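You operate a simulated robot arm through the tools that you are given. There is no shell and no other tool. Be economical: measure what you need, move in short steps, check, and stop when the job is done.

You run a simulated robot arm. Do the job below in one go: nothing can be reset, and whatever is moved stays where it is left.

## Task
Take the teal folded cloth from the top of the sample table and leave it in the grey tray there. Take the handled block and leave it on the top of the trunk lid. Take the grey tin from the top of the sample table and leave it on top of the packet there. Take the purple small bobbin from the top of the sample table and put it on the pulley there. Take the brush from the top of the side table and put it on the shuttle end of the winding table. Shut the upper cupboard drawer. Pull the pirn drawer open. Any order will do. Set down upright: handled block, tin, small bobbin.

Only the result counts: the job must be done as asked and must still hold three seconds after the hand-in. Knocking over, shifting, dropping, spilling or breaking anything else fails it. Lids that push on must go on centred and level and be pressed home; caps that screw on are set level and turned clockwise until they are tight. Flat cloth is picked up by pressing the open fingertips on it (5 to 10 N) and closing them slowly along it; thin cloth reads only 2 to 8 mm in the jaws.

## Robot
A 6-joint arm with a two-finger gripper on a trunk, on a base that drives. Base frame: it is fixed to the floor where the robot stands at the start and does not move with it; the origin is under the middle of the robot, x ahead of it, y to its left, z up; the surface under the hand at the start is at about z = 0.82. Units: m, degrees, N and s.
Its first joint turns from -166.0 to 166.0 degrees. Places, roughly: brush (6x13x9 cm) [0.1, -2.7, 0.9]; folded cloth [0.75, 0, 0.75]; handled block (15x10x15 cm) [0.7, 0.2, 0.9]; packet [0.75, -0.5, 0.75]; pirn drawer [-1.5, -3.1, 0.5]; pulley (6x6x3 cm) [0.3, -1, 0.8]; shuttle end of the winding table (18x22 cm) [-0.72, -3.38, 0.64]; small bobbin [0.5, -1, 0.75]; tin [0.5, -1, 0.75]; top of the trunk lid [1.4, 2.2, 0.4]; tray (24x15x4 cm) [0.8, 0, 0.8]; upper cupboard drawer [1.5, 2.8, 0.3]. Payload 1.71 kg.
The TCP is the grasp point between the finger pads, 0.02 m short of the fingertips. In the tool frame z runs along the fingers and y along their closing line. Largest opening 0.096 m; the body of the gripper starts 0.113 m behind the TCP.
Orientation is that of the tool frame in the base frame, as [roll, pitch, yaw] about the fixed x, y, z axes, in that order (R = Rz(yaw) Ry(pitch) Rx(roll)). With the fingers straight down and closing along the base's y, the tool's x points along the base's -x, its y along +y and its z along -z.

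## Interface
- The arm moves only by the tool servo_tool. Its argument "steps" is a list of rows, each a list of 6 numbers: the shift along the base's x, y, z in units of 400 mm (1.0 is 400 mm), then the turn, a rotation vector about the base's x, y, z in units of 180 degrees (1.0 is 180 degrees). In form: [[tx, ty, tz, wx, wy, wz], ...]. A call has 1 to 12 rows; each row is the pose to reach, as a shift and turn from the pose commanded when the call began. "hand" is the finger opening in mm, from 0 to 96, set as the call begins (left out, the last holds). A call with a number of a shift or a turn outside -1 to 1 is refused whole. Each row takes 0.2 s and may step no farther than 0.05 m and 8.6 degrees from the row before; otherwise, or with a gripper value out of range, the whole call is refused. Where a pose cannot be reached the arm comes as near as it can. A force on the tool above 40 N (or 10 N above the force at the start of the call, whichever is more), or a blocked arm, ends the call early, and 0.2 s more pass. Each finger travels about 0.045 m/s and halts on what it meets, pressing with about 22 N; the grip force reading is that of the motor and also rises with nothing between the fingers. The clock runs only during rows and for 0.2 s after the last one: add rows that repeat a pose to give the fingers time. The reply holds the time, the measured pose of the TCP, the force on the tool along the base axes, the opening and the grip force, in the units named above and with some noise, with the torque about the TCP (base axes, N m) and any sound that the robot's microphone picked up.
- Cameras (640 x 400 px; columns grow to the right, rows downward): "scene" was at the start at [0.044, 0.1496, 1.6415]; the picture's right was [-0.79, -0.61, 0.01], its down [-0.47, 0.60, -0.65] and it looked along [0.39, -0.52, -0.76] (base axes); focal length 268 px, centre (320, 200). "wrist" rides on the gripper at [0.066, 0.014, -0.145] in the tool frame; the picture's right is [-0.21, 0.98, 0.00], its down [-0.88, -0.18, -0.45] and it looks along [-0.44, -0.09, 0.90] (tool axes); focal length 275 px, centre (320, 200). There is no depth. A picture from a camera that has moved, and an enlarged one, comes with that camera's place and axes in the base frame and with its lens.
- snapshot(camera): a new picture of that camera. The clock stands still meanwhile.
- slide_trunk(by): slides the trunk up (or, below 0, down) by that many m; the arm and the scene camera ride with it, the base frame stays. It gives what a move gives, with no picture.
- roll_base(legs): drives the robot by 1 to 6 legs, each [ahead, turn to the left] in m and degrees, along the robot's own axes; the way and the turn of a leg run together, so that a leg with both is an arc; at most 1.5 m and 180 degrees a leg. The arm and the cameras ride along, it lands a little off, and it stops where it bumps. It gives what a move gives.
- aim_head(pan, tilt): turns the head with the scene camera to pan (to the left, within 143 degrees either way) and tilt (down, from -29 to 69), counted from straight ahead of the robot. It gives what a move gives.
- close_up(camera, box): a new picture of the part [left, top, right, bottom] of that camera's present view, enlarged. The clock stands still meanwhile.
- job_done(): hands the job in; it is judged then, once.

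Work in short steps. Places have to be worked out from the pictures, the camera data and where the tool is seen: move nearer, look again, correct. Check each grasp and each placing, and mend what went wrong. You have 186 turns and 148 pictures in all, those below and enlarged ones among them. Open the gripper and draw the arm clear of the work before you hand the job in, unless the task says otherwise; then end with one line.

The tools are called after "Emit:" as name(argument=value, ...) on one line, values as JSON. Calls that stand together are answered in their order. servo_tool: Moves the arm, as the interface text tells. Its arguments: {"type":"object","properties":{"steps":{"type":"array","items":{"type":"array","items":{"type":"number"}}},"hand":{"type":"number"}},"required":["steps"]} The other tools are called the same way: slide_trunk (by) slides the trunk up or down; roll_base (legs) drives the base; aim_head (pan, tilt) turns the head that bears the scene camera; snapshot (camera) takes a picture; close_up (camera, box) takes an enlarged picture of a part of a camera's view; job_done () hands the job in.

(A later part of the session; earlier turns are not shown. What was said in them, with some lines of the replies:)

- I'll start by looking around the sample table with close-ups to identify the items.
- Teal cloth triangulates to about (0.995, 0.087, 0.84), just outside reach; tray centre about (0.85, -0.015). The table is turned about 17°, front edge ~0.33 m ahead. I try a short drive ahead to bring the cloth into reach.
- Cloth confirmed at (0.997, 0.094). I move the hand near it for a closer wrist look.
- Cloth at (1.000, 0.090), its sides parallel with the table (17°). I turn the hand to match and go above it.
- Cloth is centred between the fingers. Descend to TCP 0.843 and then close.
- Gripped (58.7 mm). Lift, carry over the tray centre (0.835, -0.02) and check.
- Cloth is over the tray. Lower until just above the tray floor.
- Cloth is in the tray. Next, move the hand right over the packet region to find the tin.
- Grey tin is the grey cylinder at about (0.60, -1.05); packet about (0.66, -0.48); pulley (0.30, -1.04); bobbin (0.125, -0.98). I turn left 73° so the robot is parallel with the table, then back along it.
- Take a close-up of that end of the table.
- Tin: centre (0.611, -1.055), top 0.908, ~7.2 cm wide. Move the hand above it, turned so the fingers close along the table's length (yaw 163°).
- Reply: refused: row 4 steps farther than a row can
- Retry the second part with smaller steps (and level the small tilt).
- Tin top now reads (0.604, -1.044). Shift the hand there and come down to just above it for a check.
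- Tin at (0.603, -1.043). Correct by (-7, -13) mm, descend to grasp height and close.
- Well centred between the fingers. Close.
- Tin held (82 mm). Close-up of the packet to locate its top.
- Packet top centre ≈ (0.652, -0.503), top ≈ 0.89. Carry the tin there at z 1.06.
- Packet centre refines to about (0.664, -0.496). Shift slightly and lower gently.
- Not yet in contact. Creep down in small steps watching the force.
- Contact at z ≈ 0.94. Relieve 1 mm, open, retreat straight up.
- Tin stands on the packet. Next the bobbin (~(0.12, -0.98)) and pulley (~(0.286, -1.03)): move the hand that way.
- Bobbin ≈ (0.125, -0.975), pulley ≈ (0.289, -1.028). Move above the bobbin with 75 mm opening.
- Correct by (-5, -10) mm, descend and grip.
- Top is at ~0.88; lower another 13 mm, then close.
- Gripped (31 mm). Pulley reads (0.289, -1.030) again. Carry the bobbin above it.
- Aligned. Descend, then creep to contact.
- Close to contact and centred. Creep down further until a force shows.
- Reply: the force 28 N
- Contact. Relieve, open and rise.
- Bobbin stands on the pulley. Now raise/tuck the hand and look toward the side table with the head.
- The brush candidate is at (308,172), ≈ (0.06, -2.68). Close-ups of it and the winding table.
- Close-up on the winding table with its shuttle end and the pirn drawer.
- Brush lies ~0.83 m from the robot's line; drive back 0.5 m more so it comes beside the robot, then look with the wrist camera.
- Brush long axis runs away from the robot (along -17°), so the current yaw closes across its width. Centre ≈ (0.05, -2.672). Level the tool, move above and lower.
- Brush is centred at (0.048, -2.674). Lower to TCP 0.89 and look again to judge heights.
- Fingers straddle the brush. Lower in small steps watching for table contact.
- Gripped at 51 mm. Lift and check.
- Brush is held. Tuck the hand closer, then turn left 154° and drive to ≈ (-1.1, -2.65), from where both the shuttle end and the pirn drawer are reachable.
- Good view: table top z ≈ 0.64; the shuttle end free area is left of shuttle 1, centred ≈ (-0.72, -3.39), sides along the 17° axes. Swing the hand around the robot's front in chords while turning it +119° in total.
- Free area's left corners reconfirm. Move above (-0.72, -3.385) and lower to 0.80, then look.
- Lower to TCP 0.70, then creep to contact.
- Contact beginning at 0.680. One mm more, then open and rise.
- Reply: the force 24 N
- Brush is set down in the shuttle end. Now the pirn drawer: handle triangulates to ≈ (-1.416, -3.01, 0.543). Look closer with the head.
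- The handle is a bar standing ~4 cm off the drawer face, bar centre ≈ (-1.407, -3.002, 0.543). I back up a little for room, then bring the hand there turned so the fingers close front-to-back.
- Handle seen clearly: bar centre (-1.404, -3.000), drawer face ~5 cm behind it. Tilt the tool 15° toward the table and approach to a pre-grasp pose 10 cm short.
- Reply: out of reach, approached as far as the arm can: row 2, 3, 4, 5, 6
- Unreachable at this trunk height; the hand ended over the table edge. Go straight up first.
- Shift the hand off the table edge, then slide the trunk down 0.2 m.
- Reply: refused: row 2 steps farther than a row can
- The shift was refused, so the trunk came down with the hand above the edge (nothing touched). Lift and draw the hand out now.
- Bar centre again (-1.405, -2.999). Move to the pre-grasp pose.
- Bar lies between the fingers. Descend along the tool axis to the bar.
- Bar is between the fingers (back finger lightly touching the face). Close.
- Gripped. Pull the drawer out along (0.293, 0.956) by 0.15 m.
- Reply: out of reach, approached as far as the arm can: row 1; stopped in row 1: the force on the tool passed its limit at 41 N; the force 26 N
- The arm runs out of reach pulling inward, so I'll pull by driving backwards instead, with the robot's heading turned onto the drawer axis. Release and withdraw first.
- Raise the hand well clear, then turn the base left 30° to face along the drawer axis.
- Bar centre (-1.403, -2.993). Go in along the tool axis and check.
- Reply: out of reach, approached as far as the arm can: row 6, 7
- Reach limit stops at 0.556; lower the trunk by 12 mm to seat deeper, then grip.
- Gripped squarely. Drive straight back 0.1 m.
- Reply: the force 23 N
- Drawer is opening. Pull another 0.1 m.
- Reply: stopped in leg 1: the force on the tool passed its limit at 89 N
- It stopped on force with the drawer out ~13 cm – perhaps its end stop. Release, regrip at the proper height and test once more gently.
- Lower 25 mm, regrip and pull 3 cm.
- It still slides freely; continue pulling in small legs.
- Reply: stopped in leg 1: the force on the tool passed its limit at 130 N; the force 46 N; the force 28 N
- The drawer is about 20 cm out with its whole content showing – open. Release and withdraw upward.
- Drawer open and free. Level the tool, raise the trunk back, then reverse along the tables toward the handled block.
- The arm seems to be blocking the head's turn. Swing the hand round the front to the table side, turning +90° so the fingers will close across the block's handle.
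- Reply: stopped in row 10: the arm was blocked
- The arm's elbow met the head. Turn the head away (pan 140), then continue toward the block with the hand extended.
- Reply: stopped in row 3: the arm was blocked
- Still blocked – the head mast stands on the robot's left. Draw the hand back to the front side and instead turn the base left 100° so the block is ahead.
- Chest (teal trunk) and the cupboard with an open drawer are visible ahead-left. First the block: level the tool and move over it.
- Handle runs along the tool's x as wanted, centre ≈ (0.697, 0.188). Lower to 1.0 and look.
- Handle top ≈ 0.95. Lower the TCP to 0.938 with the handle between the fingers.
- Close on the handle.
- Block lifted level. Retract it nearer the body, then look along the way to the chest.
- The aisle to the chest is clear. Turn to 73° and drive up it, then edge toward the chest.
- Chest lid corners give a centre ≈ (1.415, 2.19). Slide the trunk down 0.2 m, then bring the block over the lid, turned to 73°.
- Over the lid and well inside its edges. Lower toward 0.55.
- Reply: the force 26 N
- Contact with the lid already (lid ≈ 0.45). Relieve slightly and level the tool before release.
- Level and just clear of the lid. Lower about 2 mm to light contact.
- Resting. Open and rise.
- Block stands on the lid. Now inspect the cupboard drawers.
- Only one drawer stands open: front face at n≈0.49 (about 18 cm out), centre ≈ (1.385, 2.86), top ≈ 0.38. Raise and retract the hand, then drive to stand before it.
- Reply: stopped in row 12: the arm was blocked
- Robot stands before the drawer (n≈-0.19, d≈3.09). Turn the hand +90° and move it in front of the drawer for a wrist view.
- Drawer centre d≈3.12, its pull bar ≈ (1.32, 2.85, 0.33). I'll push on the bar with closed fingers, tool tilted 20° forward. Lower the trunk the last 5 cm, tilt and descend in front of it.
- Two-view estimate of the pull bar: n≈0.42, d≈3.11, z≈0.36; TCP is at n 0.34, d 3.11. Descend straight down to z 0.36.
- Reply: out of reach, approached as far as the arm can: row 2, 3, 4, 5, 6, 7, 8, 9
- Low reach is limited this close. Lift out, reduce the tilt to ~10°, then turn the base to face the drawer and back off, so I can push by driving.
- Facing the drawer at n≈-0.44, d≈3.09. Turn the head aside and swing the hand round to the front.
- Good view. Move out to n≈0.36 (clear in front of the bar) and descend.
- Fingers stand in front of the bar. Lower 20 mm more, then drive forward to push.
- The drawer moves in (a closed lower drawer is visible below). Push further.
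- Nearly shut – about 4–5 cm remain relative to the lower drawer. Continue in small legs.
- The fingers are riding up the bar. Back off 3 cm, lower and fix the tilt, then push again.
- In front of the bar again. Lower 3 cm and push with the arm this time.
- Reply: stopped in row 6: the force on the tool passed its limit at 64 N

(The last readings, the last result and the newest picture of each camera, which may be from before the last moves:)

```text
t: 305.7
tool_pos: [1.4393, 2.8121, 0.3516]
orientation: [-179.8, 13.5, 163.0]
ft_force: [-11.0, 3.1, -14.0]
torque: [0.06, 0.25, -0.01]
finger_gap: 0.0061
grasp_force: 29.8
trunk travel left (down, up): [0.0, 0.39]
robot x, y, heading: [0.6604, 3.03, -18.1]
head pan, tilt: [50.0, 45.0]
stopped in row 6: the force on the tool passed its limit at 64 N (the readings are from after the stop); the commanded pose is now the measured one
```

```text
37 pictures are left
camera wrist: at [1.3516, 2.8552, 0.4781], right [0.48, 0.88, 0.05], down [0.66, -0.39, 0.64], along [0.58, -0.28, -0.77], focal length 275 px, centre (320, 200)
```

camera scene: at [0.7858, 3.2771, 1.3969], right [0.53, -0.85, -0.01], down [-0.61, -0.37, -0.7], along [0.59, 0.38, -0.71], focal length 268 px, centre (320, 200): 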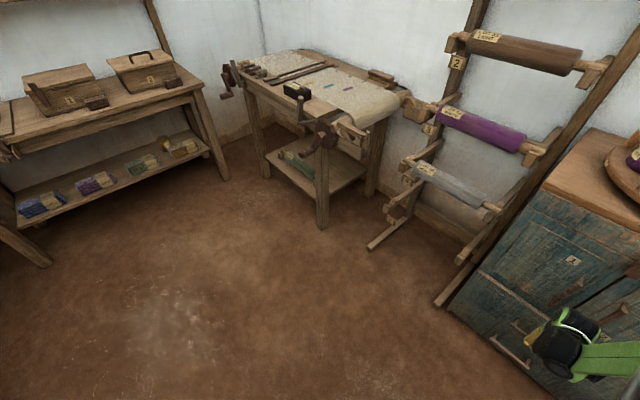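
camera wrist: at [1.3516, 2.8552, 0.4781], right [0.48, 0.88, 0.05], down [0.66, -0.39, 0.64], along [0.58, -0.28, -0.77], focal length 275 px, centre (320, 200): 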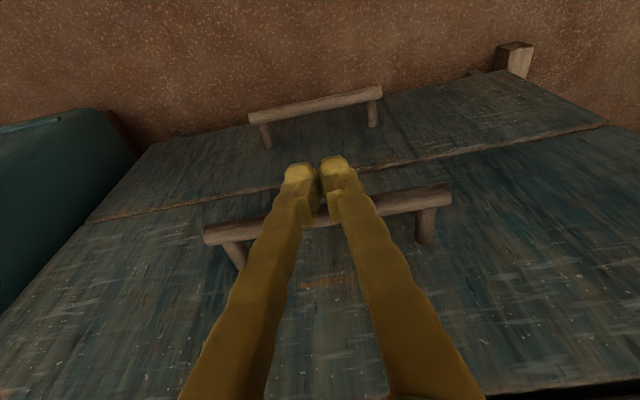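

Force rose sharply and the upper face now looks flush with the lower one. Back away and check.

Emit:
servo_tool(steps=[[-0.06, 0.018, 0, 0, 0, 0], [-0.16, 0.049, 0, 0, 0, 0], [-0.26, 0.08, 0, 0, 0, 0], [-0.26, 0.08, 0.1, 0, 0, 0], [-0.26, 0.08, 0.22, 0, 0, 0], [-0.26, 0.08, 0.34, 0, 0, 0], [-0.26, 0.08, 0.46, 0, 0, 0], [-0.26, 0.08, 0.58, 0, 0, 0], [-0.26, 0.08, 0.7, 0, 0, 0], [-0.26, 0.08, 0.82, 0, 0, 0]])

Emit:
snapshot(camera="wrist")

Emit:
close_up(camera="scene", box=[420, 160, 640, 400])

```text
t: 307.9
tool_pos: [1.3362, 2.8436, 0.6781]
orientation: [-179.8, 13.6, 163.0]
ft_force: [0.6, -0.2, -0.2]
torque: [-0.01, 0.06, 0.02]
finger_gap: 0.0
grasp_force: 29.5
out of reach, approached as far as the arm can: row 3, 4
trunk travel left (down, up): [0.0, 0.39]
robot x, y, heading: [0.6567, 3.0286, -17.9]
head pan, tilt: [50.0, 45.0]
```

```text
36 pictures are left
camera wrist: at [1.2478, 2.887, 0.8036], right [0.48, 0.88, 0.04], down [0.66, -0.39, 0.64], along [0.58, -0.28, -0.77], focal length 275 px, centre (320, 200)
```

wrist: 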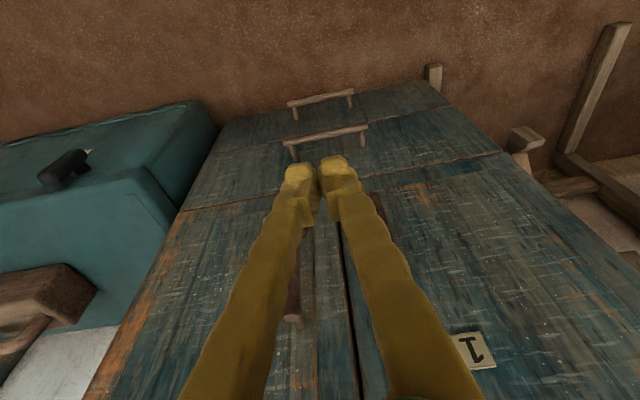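

```text
1.67 times, centred on (530, 280) of scene
camera zoom: at [0.786, 3.277, 1.3969], right [0.53, -0.85, -0.01], down [-0.61, -0.37, -0.7], along [0.59, 0.38, -0.71], focal length 448 px, centre (-30, 67)
```

zoom: 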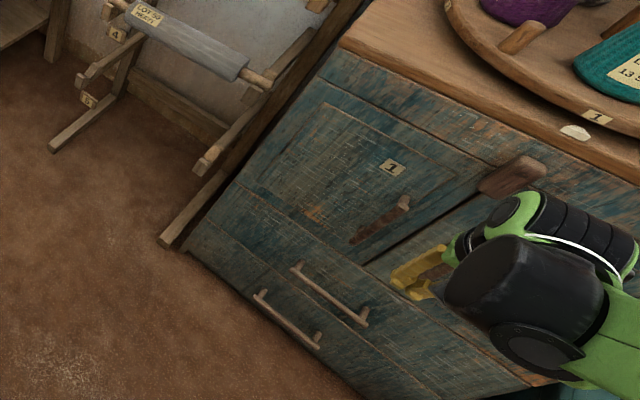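

The upper drawer is shut flush with the doors and lower drawer. Open the gripper, draw the arm clear, and take a last look at the chest.

Emit:
servo_tool(steps=[[-0.03, 0.01, 0.1, 0, 0, 0], [-0.06, 0.02, 0.22, 0, 0, 0], [-0.1, 0.03, 0.34, 0, 0, 0], [-0.16, 0.05, 0.44, 0, 0, 0], [-0.22, 0.07, 0.54, 0, 0, 0], [-0.3, 0.09, 0.6, 0, 0, 0], [-0.3, 0.09, 0.6, 0, 0, 0]], hand=90)

Emit:
roll_base(legs=[[-0.25, 0]])

Emit:
snapshot(camera="wrist")

```text
refused: row 3 steps farther than a row can; nothing moved
```

```text
t: 310.1
tool_pos: [1.0988, 2.9204, 0.6765]
orientation: [-179.8, 13.5, 163.0]
ft_force: [0.0, 0.4, -0.1]
torque: [0.01, -0.01, 0.0]
finger_gap: 0.0001
grasp_force: 29.3
trunk travel left (down, up): [0.0, 0.39]
robot x, y, heading: [0.4151, 3.1087, -18.2]
head pan, tilt: [50.0, 45.0]
```

```text
34 pictures are left
camera wrist: at [1.01, 2.9639, 0.8032], right [0.48, 0.88, 0.05], down [0.66, -0.39, 0.64], along [0.58, -0.28, -0.77], focal length 275 px, centre (320, 200)
```

wrist: 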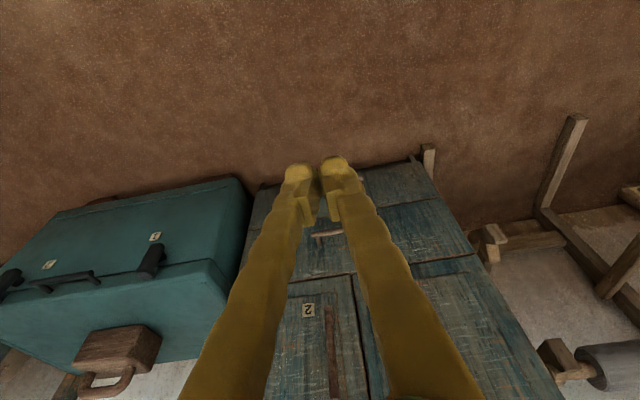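

Arm is clear of the cupboard; open the gripper and raise slightly.

Emit:
servo_tool(steps=[[0, 0, 0.1, 0, 0, 0], [0, 0, 0.2, 0, 0, 0], [0, 0, 0.3, 0, 0, 0], [0, 0, 0.4, 0, 0, 0], [0, 0, 0.5, 0, 0, 0], [0, 0, 0.5, 0, 0, 0]], hand=90)

Emit:
aim_head(pan=-20, tilt=45)

Emit:
snapshot(camera="scene")

```text
t: 311.6
tool_pos: [1.0895, 2.9237, 0.8861]
orientation: [-179.9, 14.5, 163.0]
ft_force: [0.0, -0.1, -0.2]
torque: [-0.01, -0.01, -0.01]
finger_gap: 0.09
grasp_force: 0.1
trunk travel left (down, up): [0.0, 0.39]
robot x, y, heading: [0.4195, 3.1092, -18.0]
head pan, tilt: [50.0, 45.0]
```

```text
t: 313.0
tool_pos: [1.0894, 2.9227, 0.8838]
orientation: [-179.8, 14.5, 163.0]
ft_force: [-0.3, -0.1, -0.2]
torque: [0.0, 0.02, 0.01]
finger_gap: 0.0901
grasp_force: 0.1
trunk travel left (down, up): [0.0, 0.39]
robot x, y, heading: [0.4209, 3.1068, -18.0]
head pan, tilt: [-20.0, 45.0]
```

```text
33 pictures are left
camera scene: at [0.5431, 3.2613, 1.3966], right [-0.62, -0.79, 0.01], down [-0.57, 0.44, -0.7], along [0.55, -0.43, -0.72], focal length 268 px, centre (320, 200)
```

scene: 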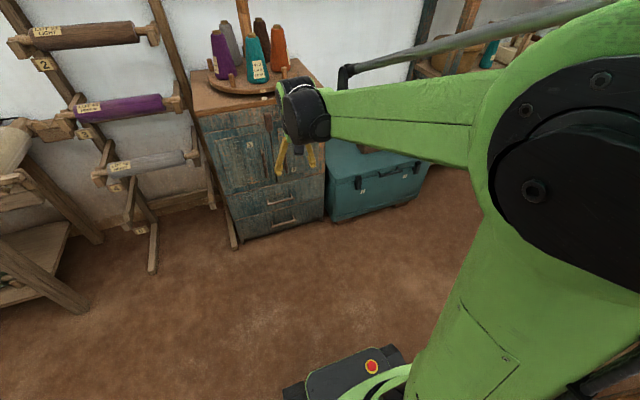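

The cupboard drawer is shut and the block was last seen standing on the chest lid. The other placements were each checked when they were made, and the arm is clear with the gripper open. Handing in.

Emit:
job_done()

```text
The job is handed in.
```

All seven jobs are done and handed in: the cloth is in the tray, the tin on the packet, the bobbin on the pulley, the brush on the shuttle end and the block on the trunk lid; the pirn drawer is open about 20 cm and the upper cupboard drawer is shut.
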